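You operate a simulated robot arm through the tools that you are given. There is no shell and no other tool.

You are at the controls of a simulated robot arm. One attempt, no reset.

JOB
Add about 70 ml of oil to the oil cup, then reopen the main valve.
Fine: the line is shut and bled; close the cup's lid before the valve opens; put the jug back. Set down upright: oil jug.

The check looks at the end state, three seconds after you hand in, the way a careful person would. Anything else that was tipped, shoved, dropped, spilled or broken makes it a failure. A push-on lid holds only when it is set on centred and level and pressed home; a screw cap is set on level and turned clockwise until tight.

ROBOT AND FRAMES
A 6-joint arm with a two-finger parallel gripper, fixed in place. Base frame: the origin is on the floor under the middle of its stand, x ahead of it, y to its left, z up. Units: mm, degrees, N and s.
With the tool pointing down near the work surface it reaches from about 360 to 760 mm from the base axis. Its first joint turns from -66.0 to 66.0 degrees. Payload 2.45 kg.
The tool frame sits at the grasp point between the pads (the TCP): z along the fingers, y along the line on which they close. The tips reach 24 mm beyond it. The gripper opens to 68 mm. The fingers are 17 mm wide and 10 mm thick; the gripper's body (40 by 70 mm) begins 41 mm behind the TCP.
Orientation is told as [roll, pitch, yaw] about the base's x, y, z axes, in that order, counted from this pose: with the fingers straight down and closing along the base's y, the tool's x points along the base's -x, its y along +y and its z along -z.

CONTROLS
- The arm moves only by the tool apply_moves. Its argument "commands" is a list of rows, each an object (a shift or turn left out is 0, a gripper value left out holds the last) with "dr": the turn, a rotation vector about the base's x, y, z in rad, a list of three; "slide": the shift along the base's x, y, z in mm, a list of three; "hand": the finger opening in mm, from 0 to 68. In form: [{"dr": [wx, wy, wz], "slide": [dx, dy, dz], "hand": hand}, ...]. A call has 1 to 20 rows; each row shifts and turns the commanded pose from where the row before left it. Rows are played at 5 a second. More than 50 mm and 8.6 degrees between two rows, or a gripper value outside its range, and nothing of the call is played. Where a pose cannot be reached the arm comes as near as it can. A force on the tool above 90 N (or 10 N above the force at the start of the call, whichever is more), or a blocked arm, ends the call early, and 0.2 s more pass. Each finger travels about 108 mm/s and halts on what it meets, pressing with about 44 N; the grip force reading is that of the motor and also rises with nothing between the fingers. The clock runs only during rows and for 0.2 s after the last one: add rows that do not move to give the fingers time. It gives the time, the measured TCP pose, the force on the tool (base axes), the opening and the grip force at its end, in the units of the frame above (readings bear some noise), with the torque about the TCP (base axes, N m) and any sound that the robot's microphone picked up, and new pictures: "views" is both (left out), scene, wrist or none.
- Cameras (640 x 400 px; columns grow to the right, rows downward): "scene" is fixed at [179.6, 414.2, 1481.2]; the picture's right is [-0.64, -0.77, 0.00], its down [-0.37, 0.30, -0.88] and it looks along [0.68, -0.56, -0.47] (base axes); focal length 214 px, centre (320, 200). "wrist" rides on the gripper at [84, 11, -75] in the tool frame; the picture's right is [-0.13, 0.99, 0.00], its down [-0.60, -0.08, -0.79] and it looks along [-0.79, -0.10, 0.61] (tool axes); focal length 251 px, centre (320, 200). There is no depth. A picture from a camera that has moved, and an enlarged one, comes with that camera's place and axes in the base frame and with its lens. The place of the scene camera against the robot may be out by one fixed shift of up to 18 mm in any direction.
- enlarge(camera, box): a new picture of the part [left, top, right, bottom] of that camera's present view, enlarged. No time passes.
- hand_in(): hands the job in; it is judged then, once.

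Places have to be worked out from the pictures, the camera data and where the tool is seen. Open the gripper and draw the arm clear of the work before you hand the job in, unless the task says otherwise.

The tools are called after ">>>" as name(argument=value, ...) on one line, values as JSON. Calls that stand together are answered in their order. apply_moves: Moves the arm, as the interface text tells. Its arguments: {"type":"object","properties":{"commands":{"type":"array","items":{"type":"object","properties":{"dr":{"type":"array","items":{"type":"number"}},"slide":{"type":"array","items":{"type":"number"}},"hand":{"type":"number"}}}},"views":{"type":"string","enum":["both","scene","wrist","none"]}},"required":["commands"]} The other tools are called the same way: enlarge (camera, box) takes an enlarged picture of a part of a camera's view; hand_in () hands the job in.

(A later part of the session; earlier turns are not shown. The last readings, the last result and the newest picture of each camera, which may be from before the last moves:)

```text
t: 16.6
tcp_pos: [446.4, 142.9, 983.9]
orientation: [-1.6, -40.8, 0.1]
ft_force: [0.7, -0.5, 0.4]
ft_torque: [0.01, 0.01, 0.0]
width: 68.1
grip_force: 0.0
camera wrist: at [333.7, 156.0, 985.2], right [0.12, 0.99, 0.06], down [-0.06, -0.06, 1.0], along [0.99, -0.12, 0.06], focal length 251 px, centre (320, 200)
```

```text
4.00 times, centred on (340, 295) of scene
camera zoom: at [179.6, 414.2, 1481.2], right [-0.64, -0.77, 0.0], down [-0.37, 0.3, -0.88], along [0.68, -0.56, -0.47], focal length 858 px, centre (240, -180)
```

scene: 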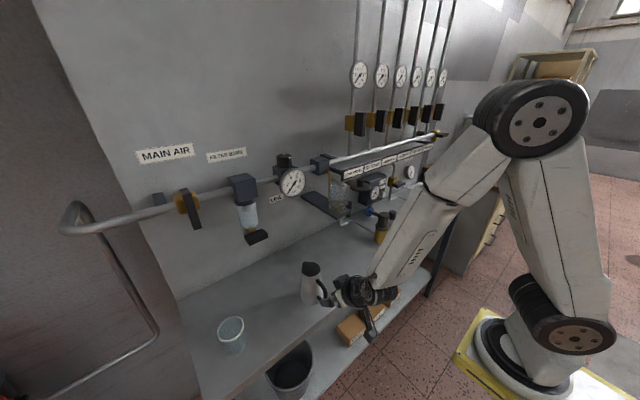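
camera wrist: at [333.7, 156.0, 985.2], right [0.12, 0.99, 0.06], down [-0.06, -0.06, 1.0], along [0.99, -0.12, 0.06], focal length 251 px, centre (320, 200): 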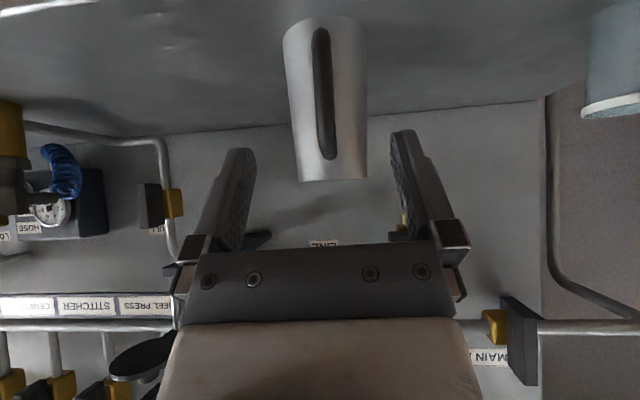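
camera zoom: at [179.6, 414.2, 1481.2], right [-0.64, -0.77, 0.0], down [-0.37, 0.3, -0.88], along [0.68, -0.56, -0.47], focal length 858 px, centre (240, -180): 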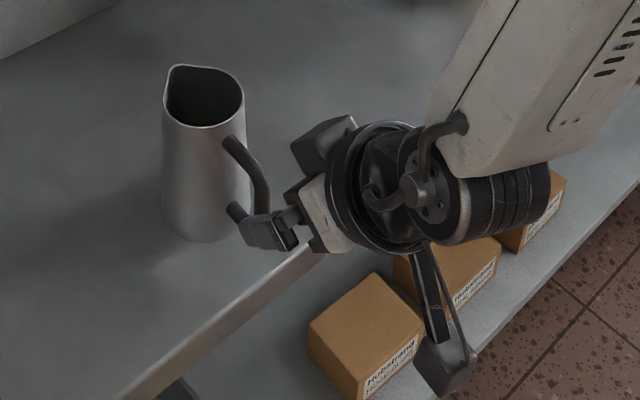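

The handle bar is at about [485, 144], z 908–968, rim at z≈982, bench at z≈864; the bar is centred between the fingers. I advance along the finger direction so the TCP reaches the bar's middle, then look before closing.

>>> apply_moves(commands=[{"slide": [10, 0.5, -12]}, {"slide": [10, 0.5, -12]}, {"slide": [9, 0, -11]}, {"slide": [6, 0, -8]}, {"slide": [0, 0, 0]}], views="both")

>>> enlarge(camera="wrist", box=[200, 60, 440, 260])

>>> enlarge(camera="scene", box=[285, 250, 365, 320])

```text
t: 17.8
tcp_pos: [481.6, 143.5, 940.2]
orientation: [-1.7, -40.9, 0.1]
ft_force: [-0.8, -0.7, 0.4]
ft_torque: [-0.01, 0.01, 0.01]
width: 68.0
grip_force: 0.1
camera wrist: at [368.9, 156.4, 941.8], right [0.11, 0.99, 0.06], down [-0.06, -0.06, 1.0], along [0.99, -0.12, 0.06], focal length 251 px, centre (320, 200)
```

scene: 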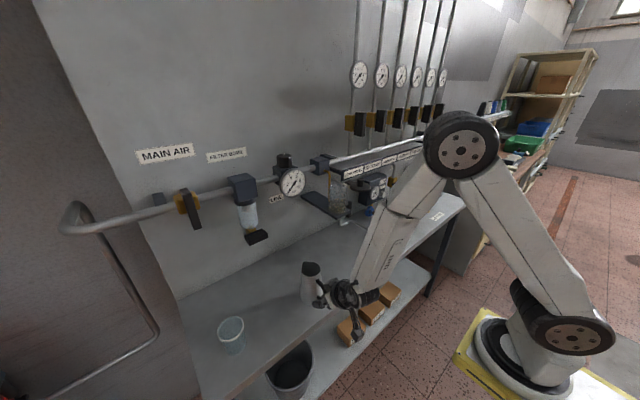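
wrist: 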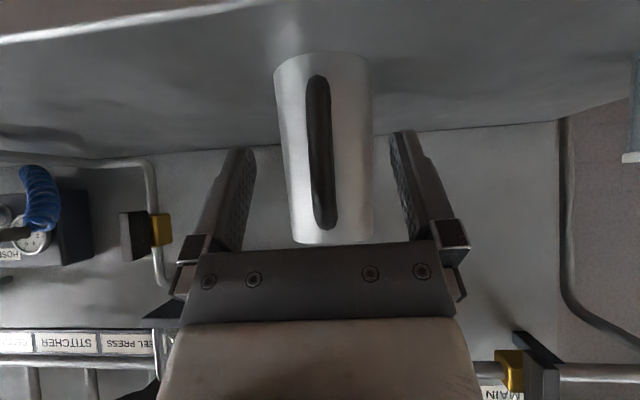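

```text
2.00 times, centred on (320, 160) of wrist
camera zoom: at [368.9, 156.4, 941.8], right [0.11, 0.99, 0.06], down [-0.06, -0.06, 1.0], along [0.99, -0.12, 0.06], focal length 503 px, centre (320, 280)
```

zoom: 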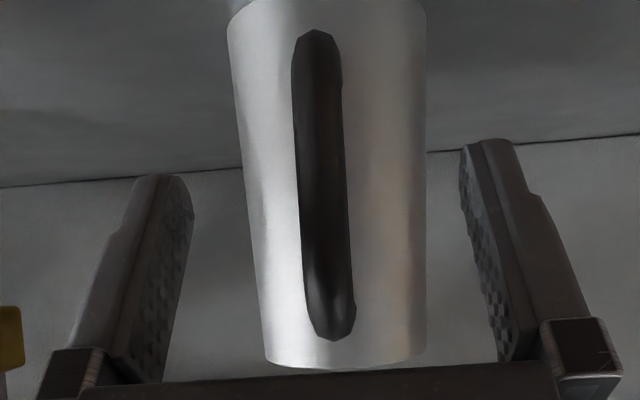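

```text
5.71 times, centred on (325, 285) of scene
camera zoom: at [179.6, 414.2, 1481.2], right [-0.64, -0.77, 0.0], down [-0.37, 0.3, -0.88], along [0.68, -0.56, -0.47], focal length 1226 px, centre (291, -286)
```

zoom: 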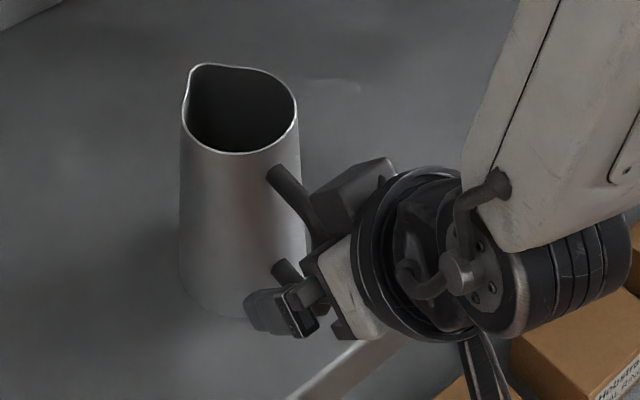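

The bar sits between the fingers, about 1.5 mm toward +y of centre and slightly deeper. I correct by that and close the fingers on the handle.

>>> apply_moves(commands=[{"slide": [2.5, 1.5, -1]}, {"slide": [0, 0, 0], "hand": 30}, {"slide": [0, 0, 0], "hand": 16}, {"slide": [0, 0, 0], "hand": 4}, {"slide": [0, 0, 0]}, {"slide": [0, 0, 0]}], views="both")

>>> enlarge(camera="wrist", box=[200, 60, 440, 260])

>>> enlarge(camera="scene", box=[285, 250, 365, 320])

```text
t: 19.2
tcp_pos: [484.3, 144.3, 939.5]
orientation: [-1.6, -41.0, 0.1]
ft_force: [0.7, 0.7, 3.8]
ft_torque: [0.21, -0.24, 0.03]
width: 11.8
grip_force: 32.1
camera wrist: at [371.5, 158.2, 941.1], right [0.11, 0.99, 0.06], down [-0.06, -0.06, 1.0], along [0.99, -0.12, 0.06], focal length 251 px, centre (320, 200)
```

scene: 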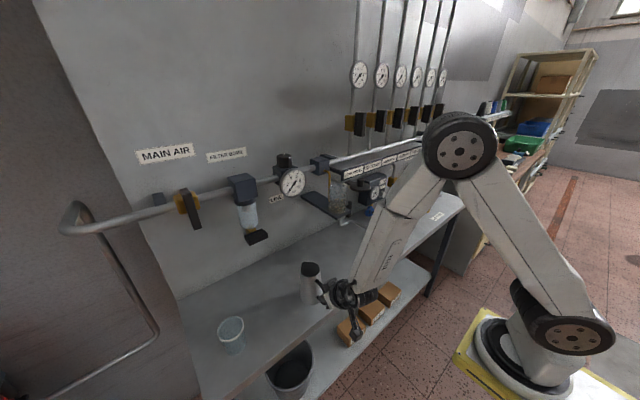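
wrist: 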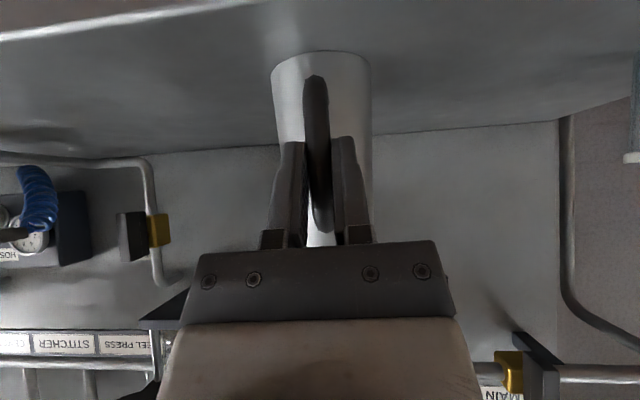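

```text
2.00 times, centred on (320, 160) of wrist
camera zoom: at [371.5, 158.2, 941.1], right [0.11, 0.99, 0.06], down [-0.06, -0.06, 1.0], along [0.99, -0.12, 0.06], focal length 503 px, centre (320, 280)
```

zoom: 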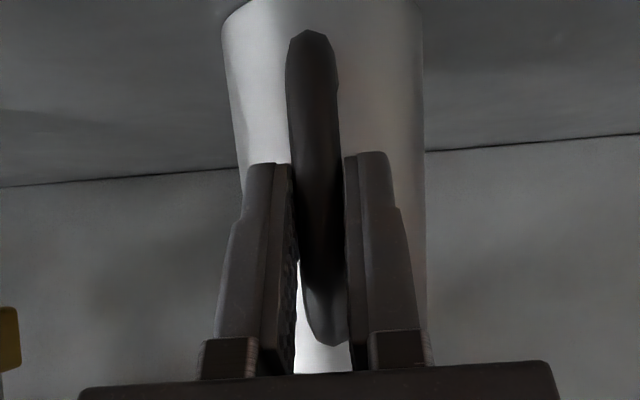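

```text
5.71 times, centred on (325, 285) of scene
camera zoom: at [179.5, 414.2, 1481.2], right [-0.64, -0.77, 0.0], down [-0.37, 0.3, -0.88], along [0.68, -0.56, -0.47], focal length 1226 px, centre (291, -286)
```

zoom: 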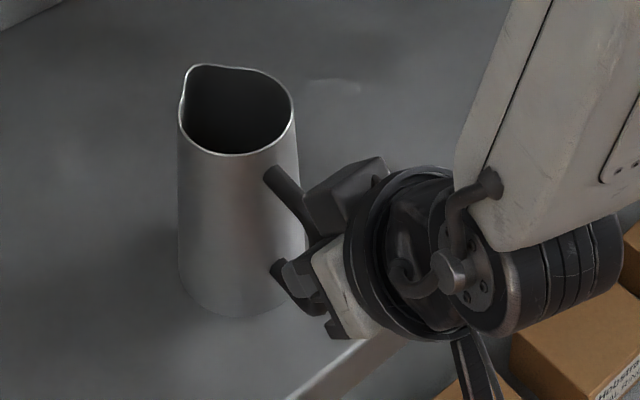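

The handle is gripped (11.8 mm wide). I lift gently by a few millimetres and check load and whether the jug stays upright.

>>> apply_moves(commands=[{"slide": [0, 0, 1]}, {"slide": [0, 0, 1.5]}, {"slide": [0, 0, 2]}, {"slide": [0, 0, 2]}, {"slide": [0, 0, 2]}, {"slide": [0, 0, 0]}], views="both")

>>> enlarge(camera="wrist", box=[200, 20, 440, 220])

>>> enlarge(camera="scene", box=[285, 250, 365, 320])

```text
t: 20.6
tcp_pos: [483.4, 144.6, 947.7]
orientation: [-1.7, -40.9, 0.1]
ft_force: [0.3, -0.2, -3.0]
ft_torque: [-0.01, 0.21, 0.01]
width: 11.4
grip_force: 31.5
camera wrist: at [371.2, 159.1, 949.5], right [0.11, 0.99, 0.06], down [-0.06, -0.06, 1.0], along [0.99, -0.12, 0.06], focal length 251 px, centre (320, 200)
```

scene: 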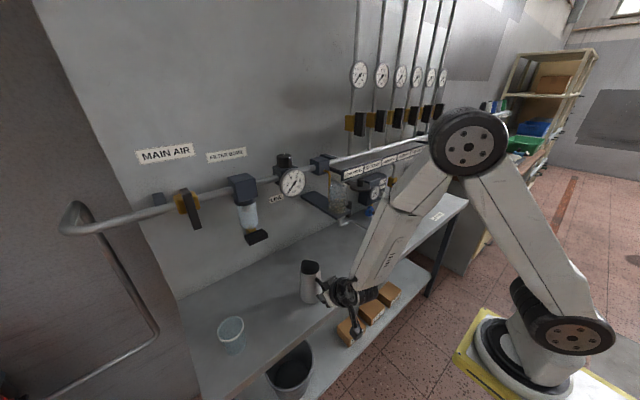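
wrist: 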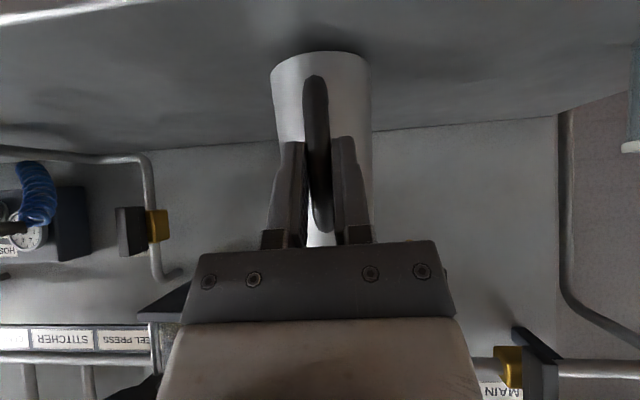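

```text
2.00 times, centred on (320, 120) of wrist
camera zoom: at [371.2, 159.1, 949.5], right [0.11, 0.99, 0.06], down [-0.06, -0.06, 1.0], along [0.99, -0.12, 0.06], focal length 503 px, centre (320, 360)
```

zoom: 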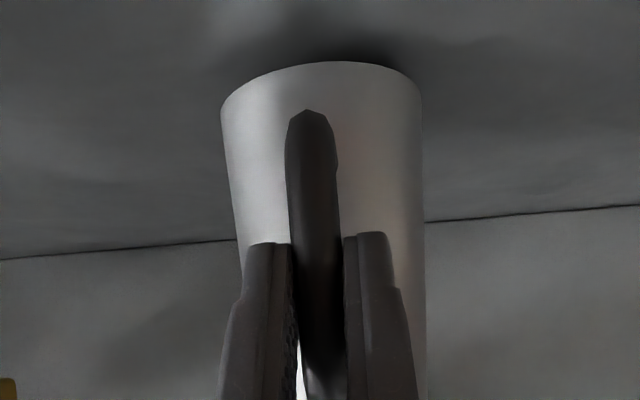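

```text
5.71 times, centred on (325, 285) of scene
camera zoom: at [179.6, 414.2, 1481.2], right [-0.64, -0.77, 0.0], down [-0.37, 0.3, -0.88], along [0.68, -0.56, -0.47], focal length 1226 px, centre (291, -286)
```

zoom: 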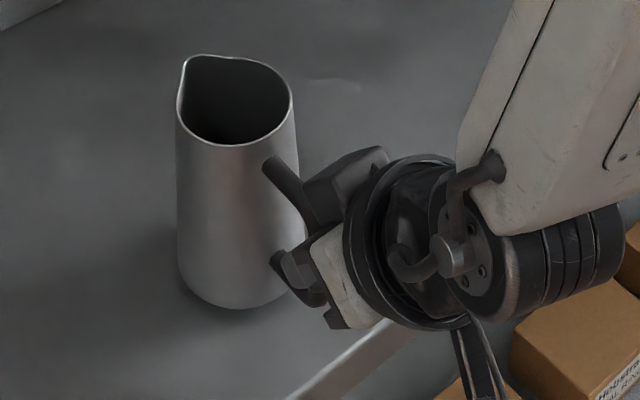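

The jug lifts rigidly with the gripper; load is about 3 N (≈0.3 kg) with 0.21 N·m about the grip. I raise it straight up, keeping it level, to above the cup's height.

>>> apply_moves(commands=[{"slide": [0, 0, 8]}, {"slide": [0, 0, 15]}, {"slide": [0, 0, 20]}, {"slide": [0, 0, 22]}, {"slide": [0, 0, 22]}, {"slide": [0, 0, 22]}, {"slide": [0, 0, 22]}, {"slide": [0, 0, 22]}, {"slide": [0, 0, 22]}, {"slide": [0, 0, 22]}, {"slide": [0, 0, 22]}, {"slide": [0, 0, 22]}, {"slide": [0, 0, 22]}, {"slide": [0, 0, 22]}, {"slide": [0, 0, 20]}, {"slide": [0, 0, 15]}, {"slide": [0, 0, 8]}, {"slide": [0, 0, 0]}], views="both")

```text
t: 24.4
tcp_pos: [482.9, 144.4, 1276.2]
orientation: [-1.6, -40.8, 0.0]
ft_force: [-0.2, 1.0, -2.7]
ft_torque: [-0.01, 0.18, 0.02]
width: 11.1
grip_force: 32.7
camera wrist: at [370.5, 158.5, 1277.7], right [0.11, 0.99, 0.06], down [-0.06, -0.06, 1.0], along [0.99, -0.12, 0.06], focal length 251 px, centre (320, 200)
```

scene: 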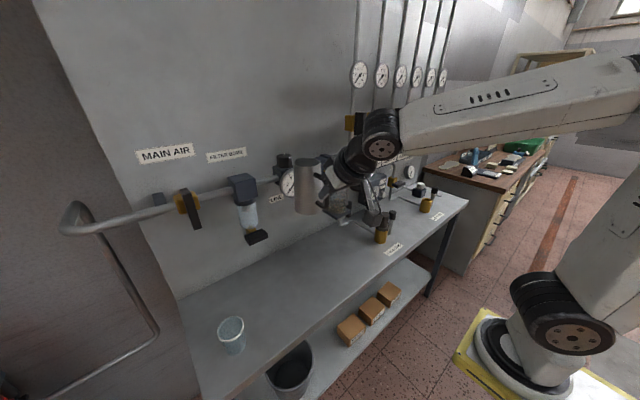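
wrist: 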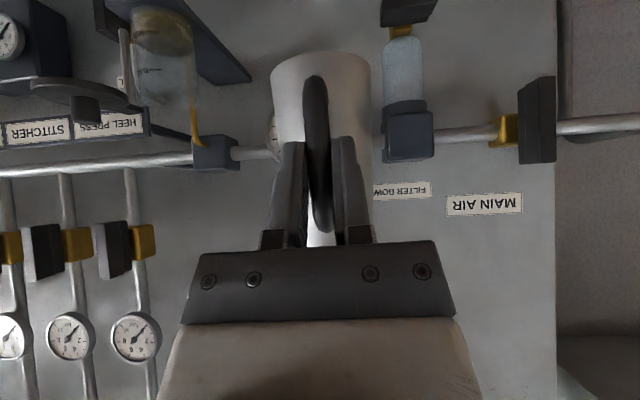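

The jug is level at z 1276, and nothing slipped. I enlarge the jug's mouth and the cup in the scene view.

>>> enlarge(camera="scene", box=[280, 140, 350, 220])

>>> enlarge(camera="wrist", box=[60, 0, 260, 180])

```text
5.00 times, centred on (315, 180) of scene
camera zoom: at [179.6, 414.2, 1481.2], right [-0.64, -0.77, 0.0], down [-0.37, 0.3, -0.88], along [0.68, -0.56, -0.47], focal length 1072 px, centre (345, 300)
```

zoom: 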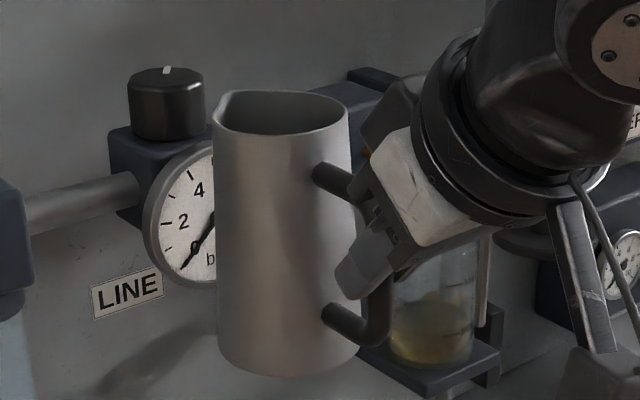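

```text
2.22 times, centred on (160, 90) of wrist
camera zoom: at [370.5, 158.5, 1277.7], right [0.11, 0.99, 0.06], down [-0.06, -0.06, 1.0], along [0.99, -0.12, 0.06], focal length 559 px, centre (676, 444)
```

zoom: 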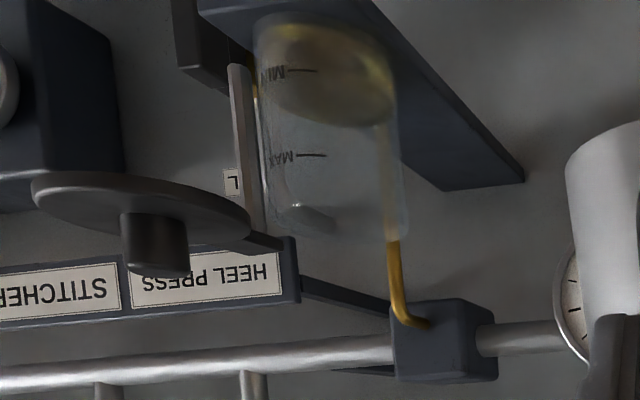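

The wrist view shows the cup's MIN/MAX marks about 38 mm apart with the oil level near MIN; spout tip sits about 120 mm ahead and 37 mm above the TCP. I now carry the jug level sideways in front of the cup, staying at x≈483.

>>> apply_moves(commands=[{"slide": [0, -6, 0]}, {"slide": [0, -12, 0]}, {"slide": [0, -17, 0]}, {"slide": [0, -18, 0], "dr": [0, 0, 0.008]}, {"slide": [0, -18, 0], "dr": [0, 0, 0.01]}, {"slide": [0, -18, 0], "dr": [0, 0, 0.01]}, {"slide": [0, -18, 0], "dr": [0, 0, 0.01]}, {"slide": [0, -18, 0]}, {"slide": [0, -18, 0]}, {"slide": [0, -17, 0]}, {"slide": [0, -14, 0]}, {"slide": [0, -8, 0]}, {"slide": [0, -3.5, 0]}, {"slide": [0, 0, 0]}], views="both")

>>> enlarge(camera="scene", box=[300, 140, 380, 230])

>>> enlarge(camera="wrist", box=[220, 0, 440, 180])

```text
t: 27.4
tcp_pos: [493.5, -38.9, 1273.9]
orientation: [-1.8, -40.9, 2.4]
ft_force: [-0.8, -0.2, -1.8]
ft_torque: [0.02, 0.19, 0.01]
width: 11.4
grip_force: 31.8
out of reach, approached as far as the arm can: row 6, 8
camera wrist: at [380.1, -30.4, 1275.6], right [0.08, 1.0, 0.06], down [-0.06, -0.06, 1.0], along [1.0, -0.08, 0.06], focal length 251 px, centre (320, 200)
```

scene: 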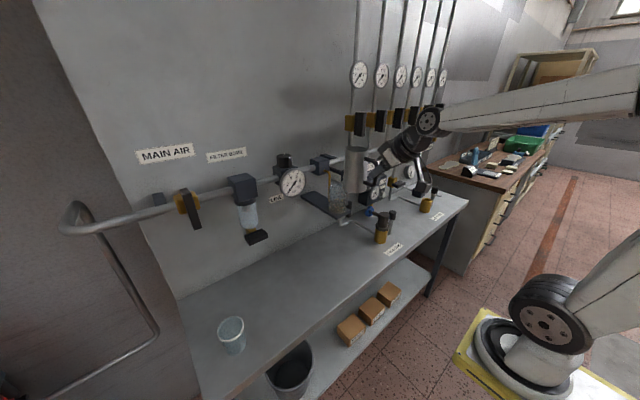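
wrist: 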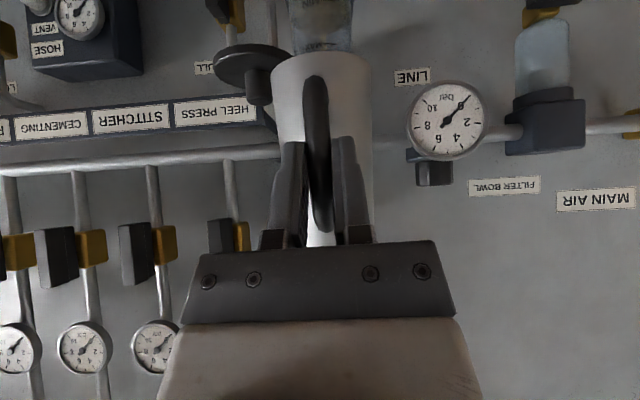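

```text
4.44 times, centred on (340, 185) of scene
camera zoom: at [179.6, 414.2, 1481.2], right [-0.64, -0.77, 0.0], down [-0.37, 0.3, -0.88], along [0.68, -0.56, -0.47], focal length 953 px, centre (231, 267)
```

zoom: 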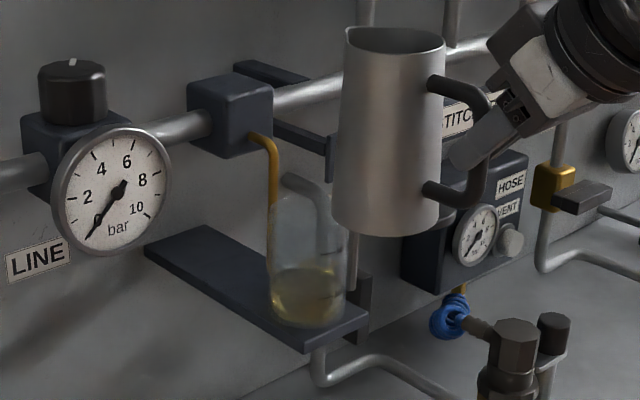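

```text
2.22 times, centred on (330, 90) of wrist
camera zoom: at [380.1, -30.4, 1275.6], right [0.08, 1.0, 0.06], down [-0.06, -0.06, 1.0], along [1.0, -0.08, 0.06], focal length 559 px, centre (298, 444)
```

zoom: 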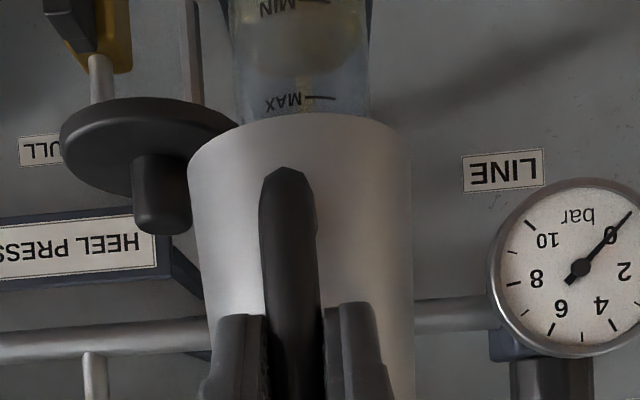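

The jug is level in front of the cup and laterally aligned (both near y -40). I pre-tilt 30° toward the spout in place, well above and short of the cup, in small steps.

>>> apply_moves(commands=[{"slide": [0, -0.5, 0], "dr": [0, 0.03, 0]}, {"slide": [0, -0.5, 0], "dr": [0, 0.05, 0]}, {"slide": [0, 0, 0], "dr": [0, 0.055, 0]}, {"slide": [0, 0, 0], "dr": [0, 0.055, 0]}, {"slide": [0, 0, 0], "dr": [0, 0.055, 0]}, {"slide": [0, 0, 0], "dr": [0, 0.055, 0]}, {"slide": [0, 0, 0], "dr": [0, 0.055, 0]}, {"slide": [0, 0, 0], "dr": [0, 0.055, 0]}, {"slide": [0, 0, 0], "dr": [0, 0.055, 0]}, {"slide": [0, 0, 0], "dr": [0, 0.04, 0]}, {"slide": [0, 0, 0], "dr": [0, 0.02, 0]}, {"slide": [0, 0, 0]}], views="both")

>>> enlarge(camera="scene", box=[300, 140, 380, 230])

```text
t: 30.0
tcp_pos: [493.1, -38.5, 1274.4]
orientation: [-0.5, -10.7, 1.8]
ft_force: [-1.1, -0.3, -2.1]
ft_torque: [0.04, 0.15, 0.0]
width: 11.6
grip_force: 32.6
camera wrist: at [396.0, -30.6, 1332.5], right [0.1, 1.0, 0.02], down [0.45, -0.06, 0.89], along [0.89, -0.08, -0.45], focal length 251 px, centre (320, 200)
```

scene: 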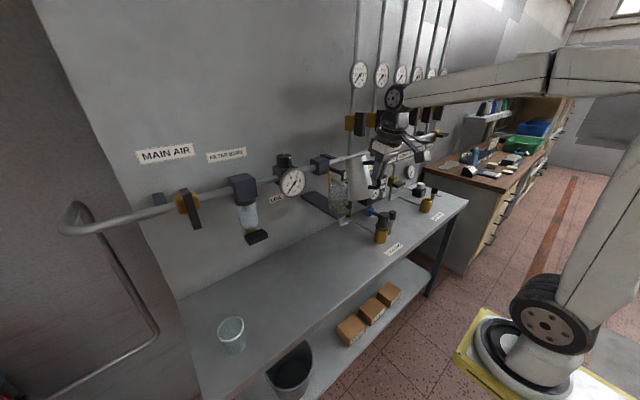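
wrist: 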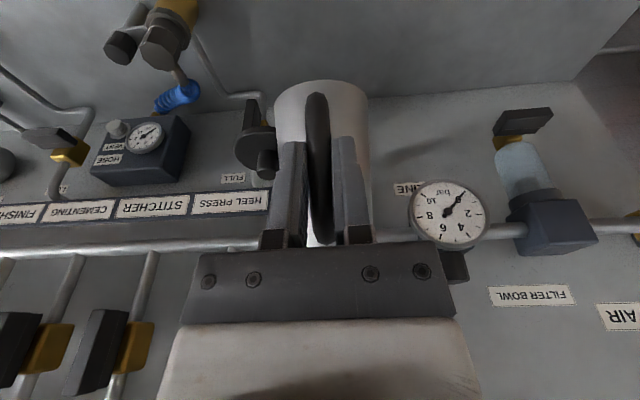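

```text
4.44 times, centred on (340, 185) of scene
camera zoom: at [179.6, 414.2, 1481.2], right [-0.64, -0.77, 0.0], down [-0.37, 0.3, -0.88], along [0.68, -0.56, -0.47], focal length 953 px, centre (231, 267)
```

zoom: 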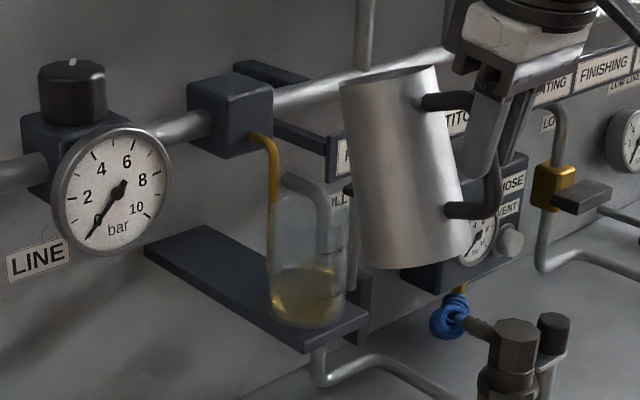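

Tilt is 30° with no sign of flow yet. I enlarge further to measure the spout position relative to the cup before approaching.

>>> enlarge(camera="scene", box=[325, 145, 385, 205])

>>> enlarge(camera="wrist", box=[230, 60, 410, 260])

```text
6.67 times, centred on (355, 175) of scene
camera zoom: at [179.6, 414.2, 1481.2], right [-0.64, -0.77, 0.0], down [-0.37, 0.3, -0.88], along [0.68, -0.56, -0.47], focal length 1430 px, centre (87, 367)
```

zoom: 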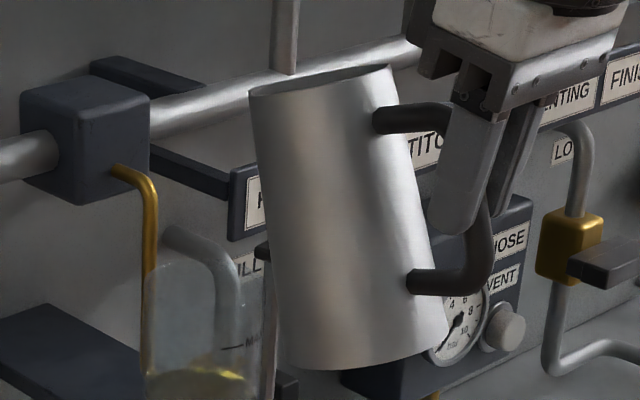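

```text
2.00 times, centred on (320, 160) of wrist
camera zoom: at [396.0, -30.6, 1332.5], right [0.1, 1.0, 0.02], down [0.45, -0.06, 0.89], along [0.89, -0.08, -0.45], focal length 503 px, centre (320, 280)
```

zoom: 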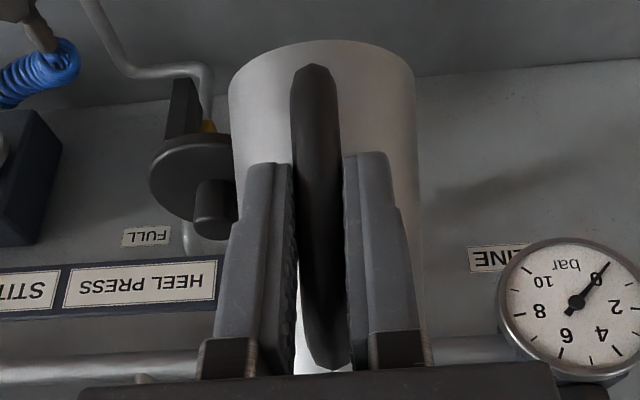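

The handle looks rotated in the grip: from the silhouettes the jug tilts only about 18° while the tool turned 30°. I hold still for a moment to see whether it is creeping.

>>> apply_moves(commands=[{"slide": [0, 0, 0]}, {"slide": [0, 0, 0]}, {"slide": [0, 0, 0]}, {"slide": [0, 0, 0]}], views="both")

>>> enlarge(camera="scene", box=[325, 145, 385, 205])

>>> enlarge(camera="wrist", box=[230, 60, 410, 260])

```text
t: 31.0
tcp_pos: [493.7, -38.8, 1274.2]
orientation: [-0.6, -10.9, 1.8]
ft_force: [-0.4, -1.3, -2.2]
ft_torque: [0.04, 0.18, 0.0]
width: 11.3
grip_force: 32.2
camera wrist: at [395.9, -30.6, 1332.5], right [0.1, 1.0, 0.02], down [0.45, -0.06, 0.89], along [0.89, -0.08, -0.45], focal length 251 px, centre (320, 200)
```

scene: 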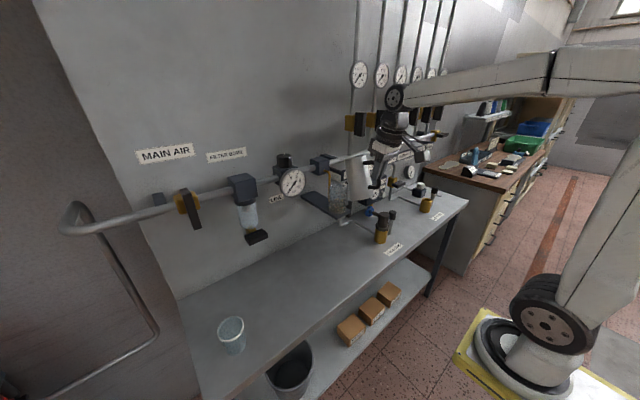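
wrist: 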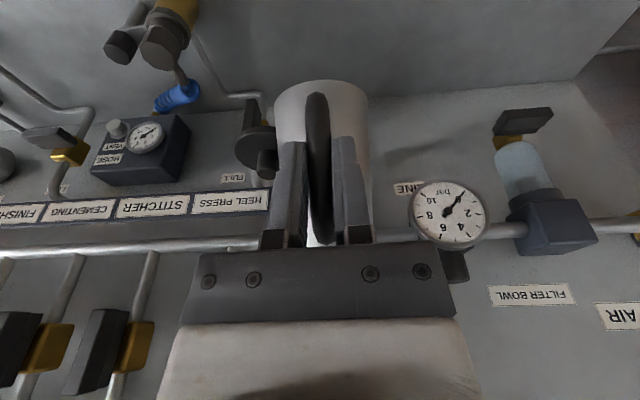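

```text
6.67 times, centred on (355, 175) of scene
camera zoom: at [179.6, 414.2, 1481.2], right [-0.64, -0.77, 0.0], down [-0.37, 0.3, -0.88], along [0.68, -0.56, -0.47], focal length 1430 px, centre (87, 367)
```

zoom: 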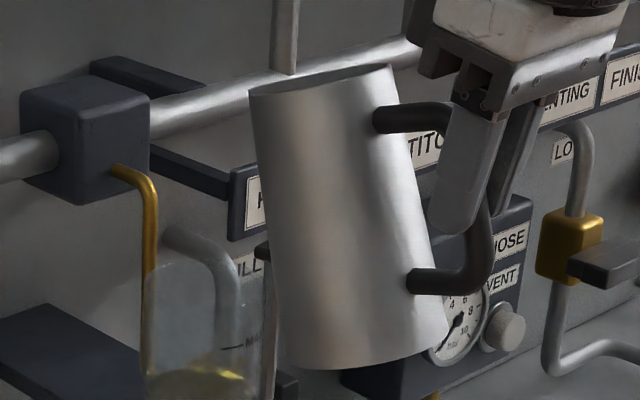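

```text
2.00 times, centred on (320, 160) of wrist
camera zoom: at [395.9, -30.6, 1332.5], right [0.1, 1.0, 0.02], down [0.45, -0.06, 0.89], along [0.89, -0.08, -0.45], focal length 503 px, centre (320, 280)
```

zoom: 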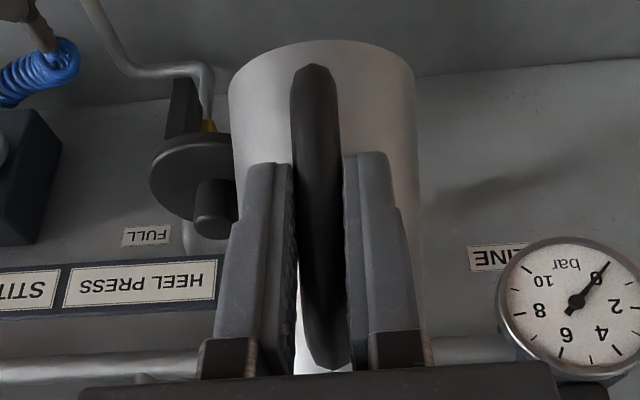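

The jug is stable now (no creep). I enlarge the jug's mouth in the scene to measure its true tilt.

>>> enlarge(camera="scene", box=[335, 145, 375, 170])

>>> enlarge(camera="scene", box=[350, 160, 390, 205])

```text
16.00 times, centred on (355, 158) of scene
camera zoom: at [179.6, 414.2, 1481.2], right [-0.64, -0.77, 0.0], down [-0.37, 0.3, -0.88], along [0.68, -0.56, -0.47], focal length 3432 px, centre (-240, 880)
```

zoom: 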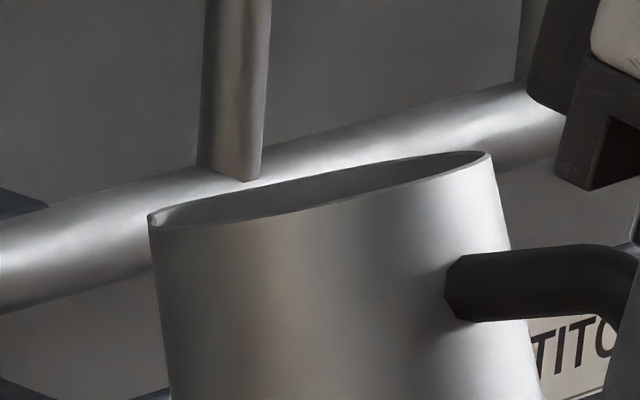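

```text
8.89 times, centred on (370, 182) of scene
camera zoom: at [179.6, 414.2, 1481.2], right [-0.64, -0.77, 0.0], down [-0.37, 0.3, -0.88], along [0.68, -0.56, -0.47], focal length 1906 px, centre (-124, 356)
```

zoom: 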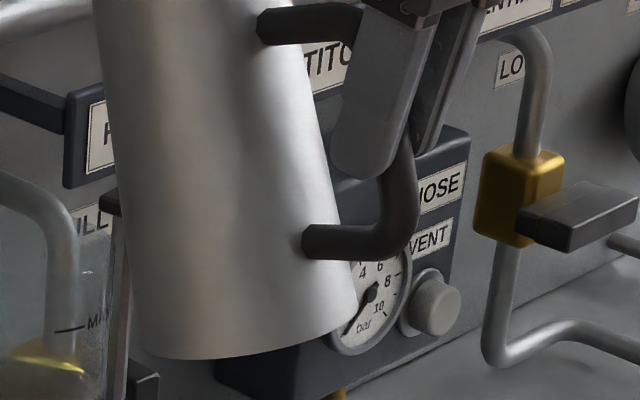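

The rim ellipse gives a true jug tilt of about 21°, so the handle turned ~9° in the grip. I tilt 10° further in place (still short of the cup) to see if it follows rigidly now.

>>> apply_moves(commands=[{"dr": [0, 0.035, 0]}, {"dr": [0, 0.035, 0]}, {"dr": [0, 0.035, 0]}, {"dr": [0, 0.035, 0]}, {"dr": [0, 0.035, 0]}, {"slide": [0, 0, 0]}], views="both")

>>> enlarge(camera="scene", box=[325, 145, 385, 205])

>>> enlarge(camera="wrist", box=[230, 60, 410, 260])

```text
t: 32.4
tcp_pos: [492.8, -39.3, 1274.7]
orientation: [-0.2, -0.6, 1.6]
ft_force: [0.0, 0.4, -2.2]
ft_torque: [0.01, 0.13, 0.01]
width: 11.4
grip_force: 32.1
camera wrist: at [407.5, -30.4, 1349.1], right [0.1, 1.0, 0.0], down [0.6, -0.06, 0.8], along [0.8, -0.08, -0.6], focal length 251 px, centre (320, 200)
```

scene: 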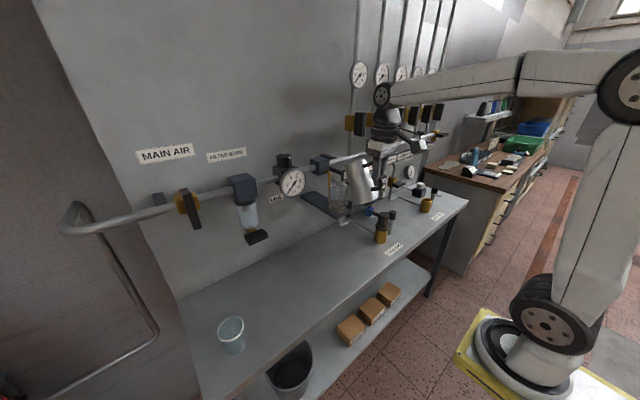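
wrist: 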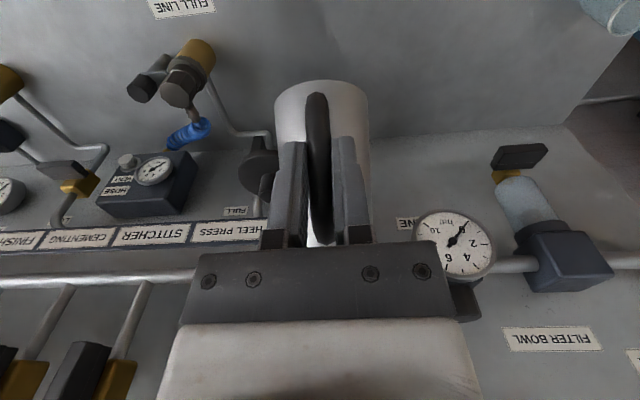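

```text
6.67 times, centred on (355, 175) of scene
camera zoom: at [179.6, 414.2, 1481.2], right [-0.64, -0.77, 0.0], down [-0.37, 0.3, -0.88], along [0.68, -0.56, -0.47], focal length 1430 px, centre (87, 367)
```

zoom: 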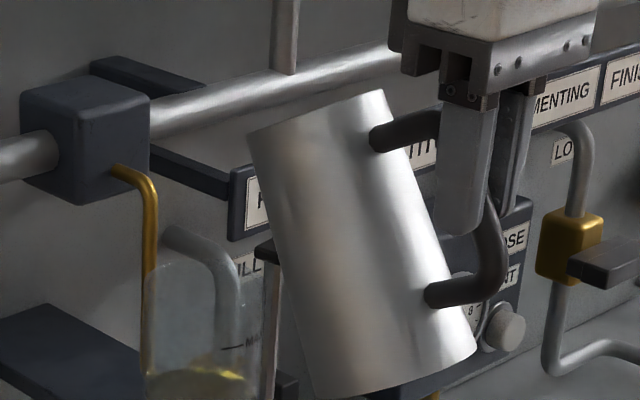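

```text
2.00 times, centred on (320, 160) of wrist
camera zoom: at [407.5, -30.4, 1349.1], right [0.1, 1.0, 0.0], down [0.6, -0.06, 0.8], along [0.8, -0.08, -0.6], focal length 503 px, centre (320, 280)
```

zoom: 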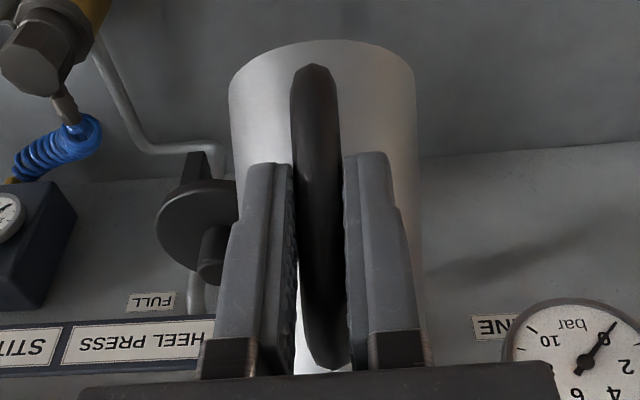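

The last 10° followed rigidly; jug tilt is now about 29° with spout estimated at [622, -40, 1247]. I continue to about 40° jug tilt while bringing the spout to about [632, -40, 1228], over the cup but high enough to clear lid and rim.

>>> apply_moves(commands=[{"slide": [3, 0, 0], "dr": [0, 0.02, 0]}, {"slide": [3, 0, 0], "dr": [0, 0.025, 0]}, {"slide": [2.5, 0, 0.5], "dr": [0, 0.025, 0]}, {"slide": [2.5, 0, 1], "dr": [0, 0.025, 0]}, {"slide": [2.5, 0, 1], "dr": [0, 0.025, 0]}, {"slide": [2.5, 0, 1], "dr": [0, 0.025, 0]}, {"slide": [2, 0, 1], "dr": [0, 0.025, 0]}, {"slide": [0, 0, 0.5], "dr": [0, 0.02, 0]}, {"slide": [0, 0, 0]}], views="both")

>>> enlarge(camera="scene", box=[320, 150, 380, 220])

>>> enlarge(camera="wrist", box=[230, 60, 410, 260])

```text
t: 34.4
tcp_pos: [511.2, -38.7, 1278.7]
orientation: [0.0, 10.1, 1.9]
ft_force: [0.3, 0.0, -2.0]
ft_torque: [-0.04, 0.08, 0.02]
width: 11.5
grip_force: 32.4
camera wrist: at [441.0, -30.3, 1368.1], right [0.1, 1.0, -0.02], down [0.74, -0.06, 0.67], along [0.67, -0.08, -0.74], focal length 251 px, centre (320, 200)
```

scene: 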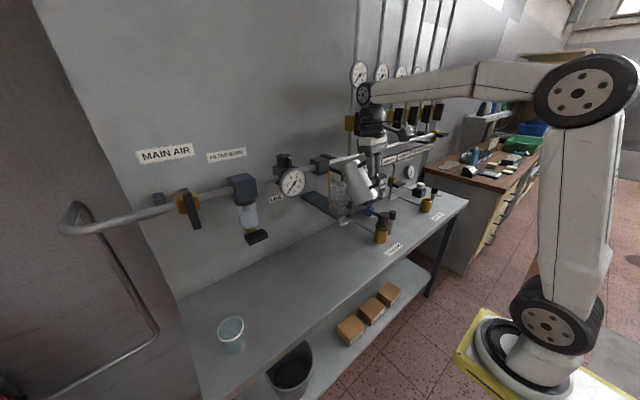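
wrist: 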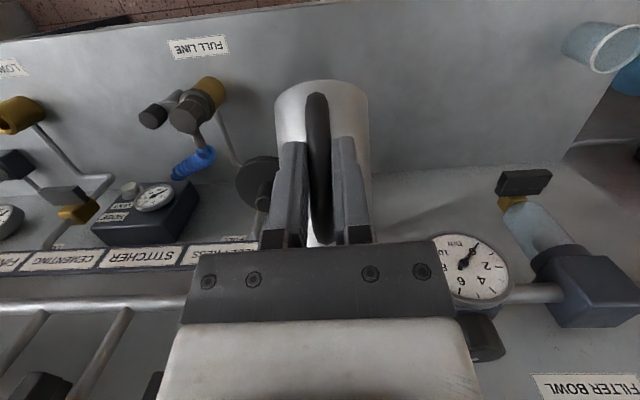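

```text
5.71 times, centred on (350, 185) of scene
camera zoom: at [179.6, 414.2, 1481.2], right [-0.64, -0.77, 0.0], down [-0.37, 0.3, -0.88], along [0.68, -0.56, -0.47], focal length 1226 px, centre (149, 286)
```

zoom: 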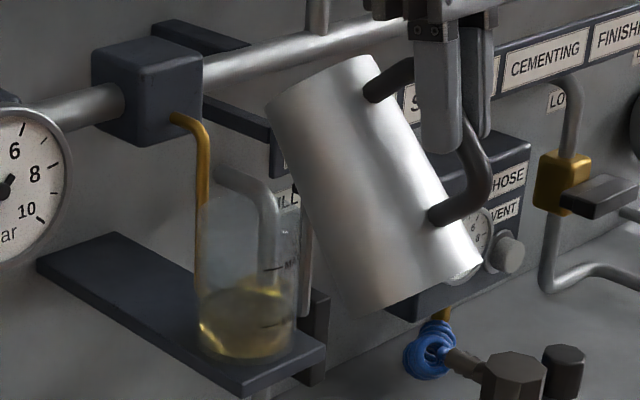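

```text
2.00 times, centred on (320, 160) of wrist
camera zoom: at [441.0, -30.3, 1368.1], right [0.1, 1.0, -0.02], down [0.74, -0.06, 0.67], along [0.67, -0.08, -0.74], focal length 503 px, centre (320, 280)
```

zoom: 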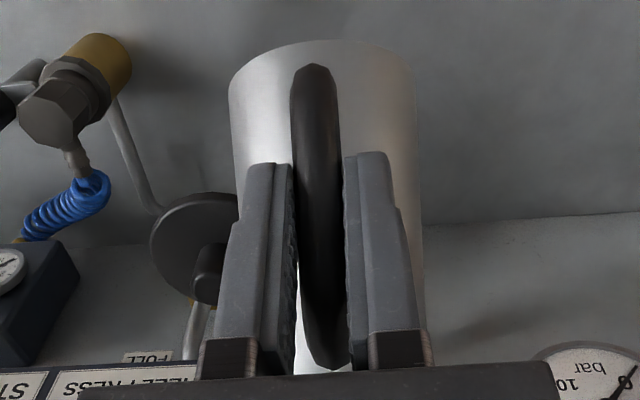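

Jug tilt is now about 40°, spout near [631, -40, 1233] above the cup, no flow yet. I tilt on at 1° per row to 50° while bringing the spout to about [634, -40, 1214].

>>> apply_moves(commands=[{"slide": [1.2, 0, -0.4], "dr": [0, 0.0175, 0]}, {"slide": [1.2, 0, -0.4], "dr": [0, 0.0175, 0]}, {"slide": [1.2, 0, -0.4], "dr": [0, 0.0175, 0]}, {"slide": [1.2, 0, -0.3], "dr": [0, 0.0175, 0]}, {"slide": [1.2, 0, -0.2], "dr": [0, 0.0175, 0]}, {"slide": [1.2, 0, 0.4], "dr": [0, 0.0175, 0]}, {"slide": [1.2, 0, 0.4], "dr": [0, 0.0175, 0]}, {"slide": [1.2, 0, 0.4], "dr": [0, 0.0175, 0]}, {"slide": [1.2, 0, 0.4], "dr": [0, 0.0175, 0]}, {"slide": [1.2, 0, 0.4], "dr": [0, 0.0175, 0]}], views="scene")

>>> enlarge(camera="scene", box=[320, 150, 380, 220])

>>> enlarge(camera="wrist", box=[230, 60, 410, 260])

```text
t: 36.6
tcp_pos: [523.4, -40.7, 1279.1]
orientation: [0.4, 20.1, 1.9]
ft_force: [-0.1, -0.4, -3.3]
ft_torque: [0.02, 0.05, -0.02]
width: 11.4
grip_force: 32.5
```

scene: 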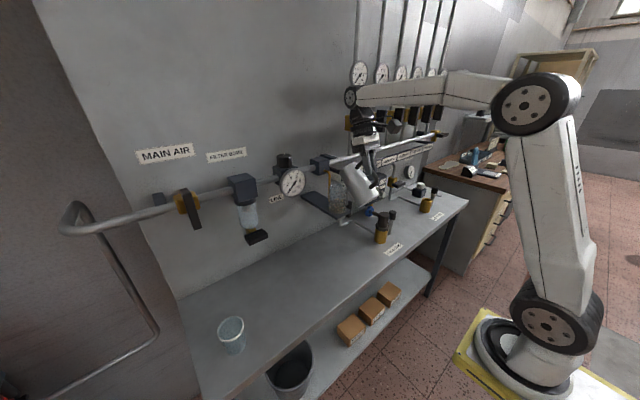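

```text
5.71 times, centred on (350, 185) of scene
camera zoom: at [179.6, 414.2, 1481.2], right [-0.64, -0.77, 0.0], down [-0.37, 0.3, -0.88], along [0.68, -0.56, -0.47], focal length 1226 px, centre (149, 286)
```

zoom: 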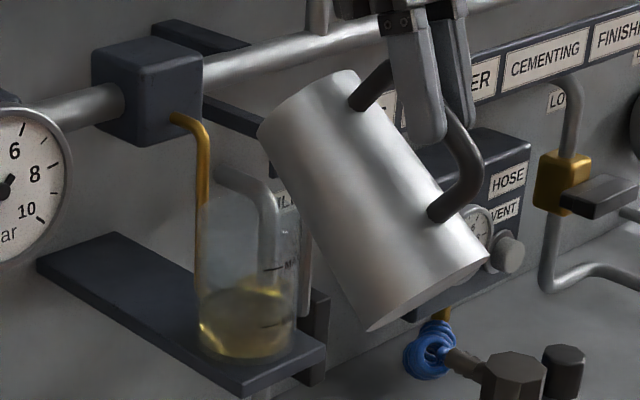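

```text
2.00 times, centred on (320, 160) of wrist
camera zoom: at [469.9, -31.3, 1379.3], right [0.09, 1.0, -0.04], down [0.84, -0.06, 0.54], along [0.53, -0.08, -0.84], focal length 503 px, centre (320, 280)
```

zoom: 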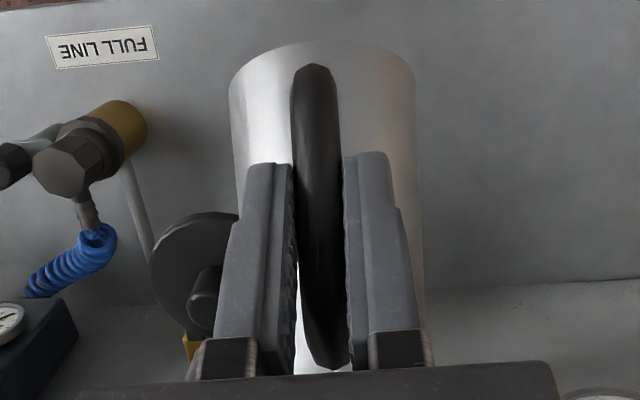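

No flow at 50°; spout computed at about [634, -41, 1218] over the cup. From the torque trend I expect the onset near 52–56°, so I go 3° more, pivoting about the spout, and wait.

>>> apply_moves(commands=[{"slide": [1.2, 0, 1.8], "dr": [0, 0.0175, 0]}, {"slide": [1.2, 0, 1.8], "dr": [0, 0.0175, 0]}, {"slide": [1.2, 0, 1.8], "dr": [0, 0.0175, 0]}, {"slide": [0, 0, 0]}, {"slide": [0, 0, 0]}], views="none")

>>> enlarge(camera="scene", box=[325, 165, 365, 215])

```text
t: 37.8
tcp_pos: [526.3, -39.3, 1284.2]
orientation: [0.6, 23.1, 1.9]
ft_force: [-0.3, -0.2, -3.0]
ft_torque: [0.0, 0.0, -0.02]
width: 11.5
grip_force: 31.9
```

```text
8.00 times, centred on (345, 190) of scene
camera zoom: at [179.6, 414.2, 1481.2], right [-0.64, -0.77, 0.0], down [-0.37, 0.3, -0.88], along [0.68, -0.56, -0.47], focal length 1716 px, centre (120, 280)
```

zoom: 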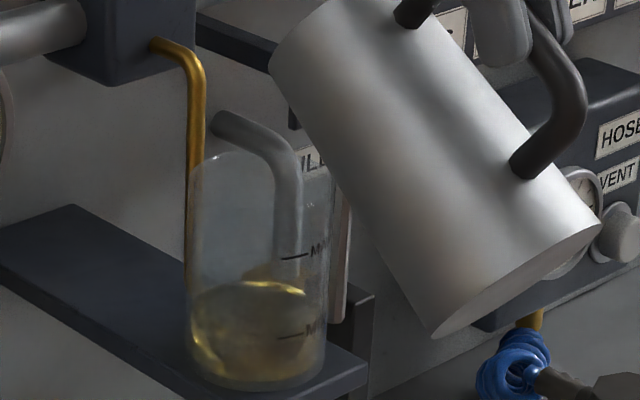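

Still no flow at 53°. The cup is clearly visible: level at MIN (row ~335), MAX at row 257, i.e. about 2.06 px/mm here; 70 ml should raise it ≈29 mm, to about row 275. I tilt 2° more and wait.

>>> apply_moves(commands=[{"slide": [1.2, -0.5, 1.8], "dr": [0, 0.0175, 0]}, {"slide": [1.3, 0, 1.8], "dr": [0, 0.0175, 0]}, {"slide": [0, 0, 0]}, {"slide": [0, 0, 0]}], views="none")

>>> enlarge(camera="scene", box=[325, 165, 365, 215])

```text
t: 38.8
tcp_pos: [530.2, -39.8, 1288.4]
orientation: [0.6, 25.2, 1.9]
ft_force: [0.1, 0.9, -2.8]
ft_torque: [0.04, 0.06, -0.02]
width: 11.4
grip_force: 31.6
```

```text
8.00 times, centred on (345, 190) of scene
camera zoom: at [179.6, 414.2, 1481.2], right [-0.64, -0.77, 0.0], down [-0.37, 0.3, -0.88], along [0.68, -0.56, -0.47], focal length 1716 px, centre (120, 280)
```

zoom: 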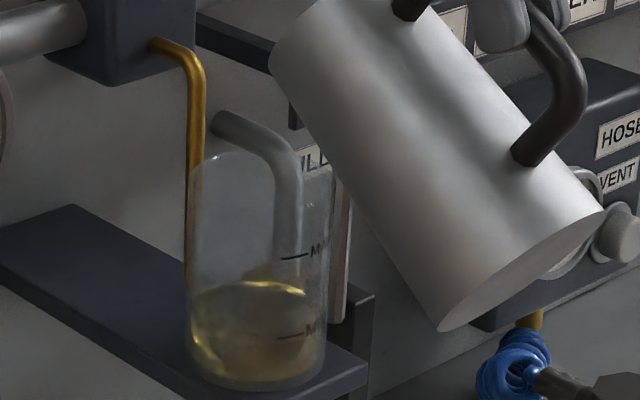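

No flow at ~55°. Another 2° and a wait.

>>> apply_moves(commands=[{"slide": [1.3, 0, 1.8], "dr": [0, 0.0175, 0]}, {"slide": [1.3, 0, 1.8], "dr": [0, 0.0175, 0]}, {"slide": [0, 0, 0]}, {"slide": [0, 0, 0]}], views="none")

>>> enlarge(camera="scene", box=[325, 165, 365, 215])

```text
t: 39.8
tcp_pos: [532.3, -40.0, 1291.4]
orientation: [0.8, 27.1, 2.0]
ft_force: [-0.2, 0.4, -1.6]
ft_torque: [-0.02, 0.04, 0.01]
width: 11.6
grip_force: 32.3
```

```text
8.00 times, centred on (345, 190) of scene
camera zoom: at [179.6, 414.2, 1481.2], right [-0.64, -0.77, 0.0], down [-0.37, 0.3, -0.88], along [0.68, -0.56, -0.47], focal length 1716 px, centre (120, 280)
```

zoom: 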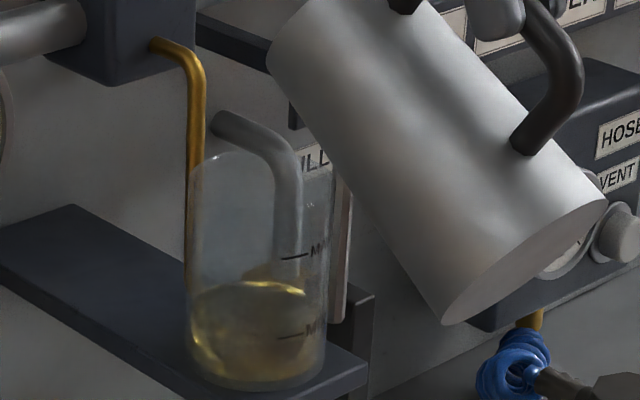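

Still no flow at ~57°; the spout stays above the cup's mouth. I continue with 3° more.

>>> apply_moves(commands=[{"slide": [1.4, -0.3, 1.8], "dr": [0, 0.0175, 0]}, {"slide": [1.4, 0, 1.7], "dr": [0, 0.0175, 0]}, {"slide": [1.4, 0, 1.7], "dr": [0, 0.0175, 0]}, {"slide": [0, 0, 0]}, {"slide": [0, 0, 0]}], views="none")

>>> enlarge(camera="scene", box=[325, 165, 365, 215])

```text
t: 41.0
tcp_pos: [527.7, -40.1, 1281.2]
orientation: [0.7, 29.9, 2.0]
ft_force: [1.0, 0.3, -3.3]
ft_torque: [0.03, 0.03, 0.02]
width: 11.5
grip_force: 32.3
out of reach, approached as far as the arm can: row 1, 2, 3
```

```text
8.00 times, centred on (345, 190) of scene
camera zoom: at [179.6, 414.2, 1481.2], right [-0.64, -0.77, 0.0], down [-0.37, 0.3, -0.88], along [0.68, -0.56, -0.47], focal length 1716 px, centre (120, 280)
```

zoom: 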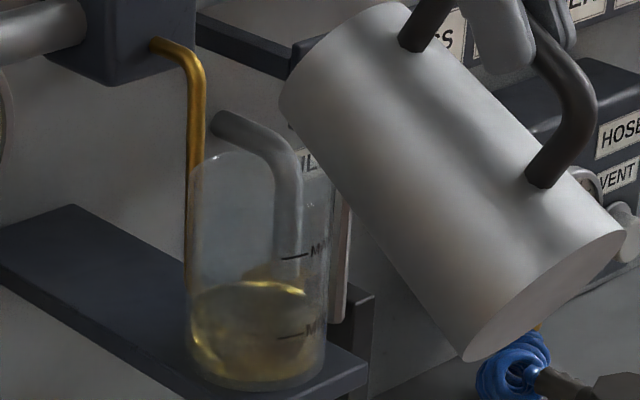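

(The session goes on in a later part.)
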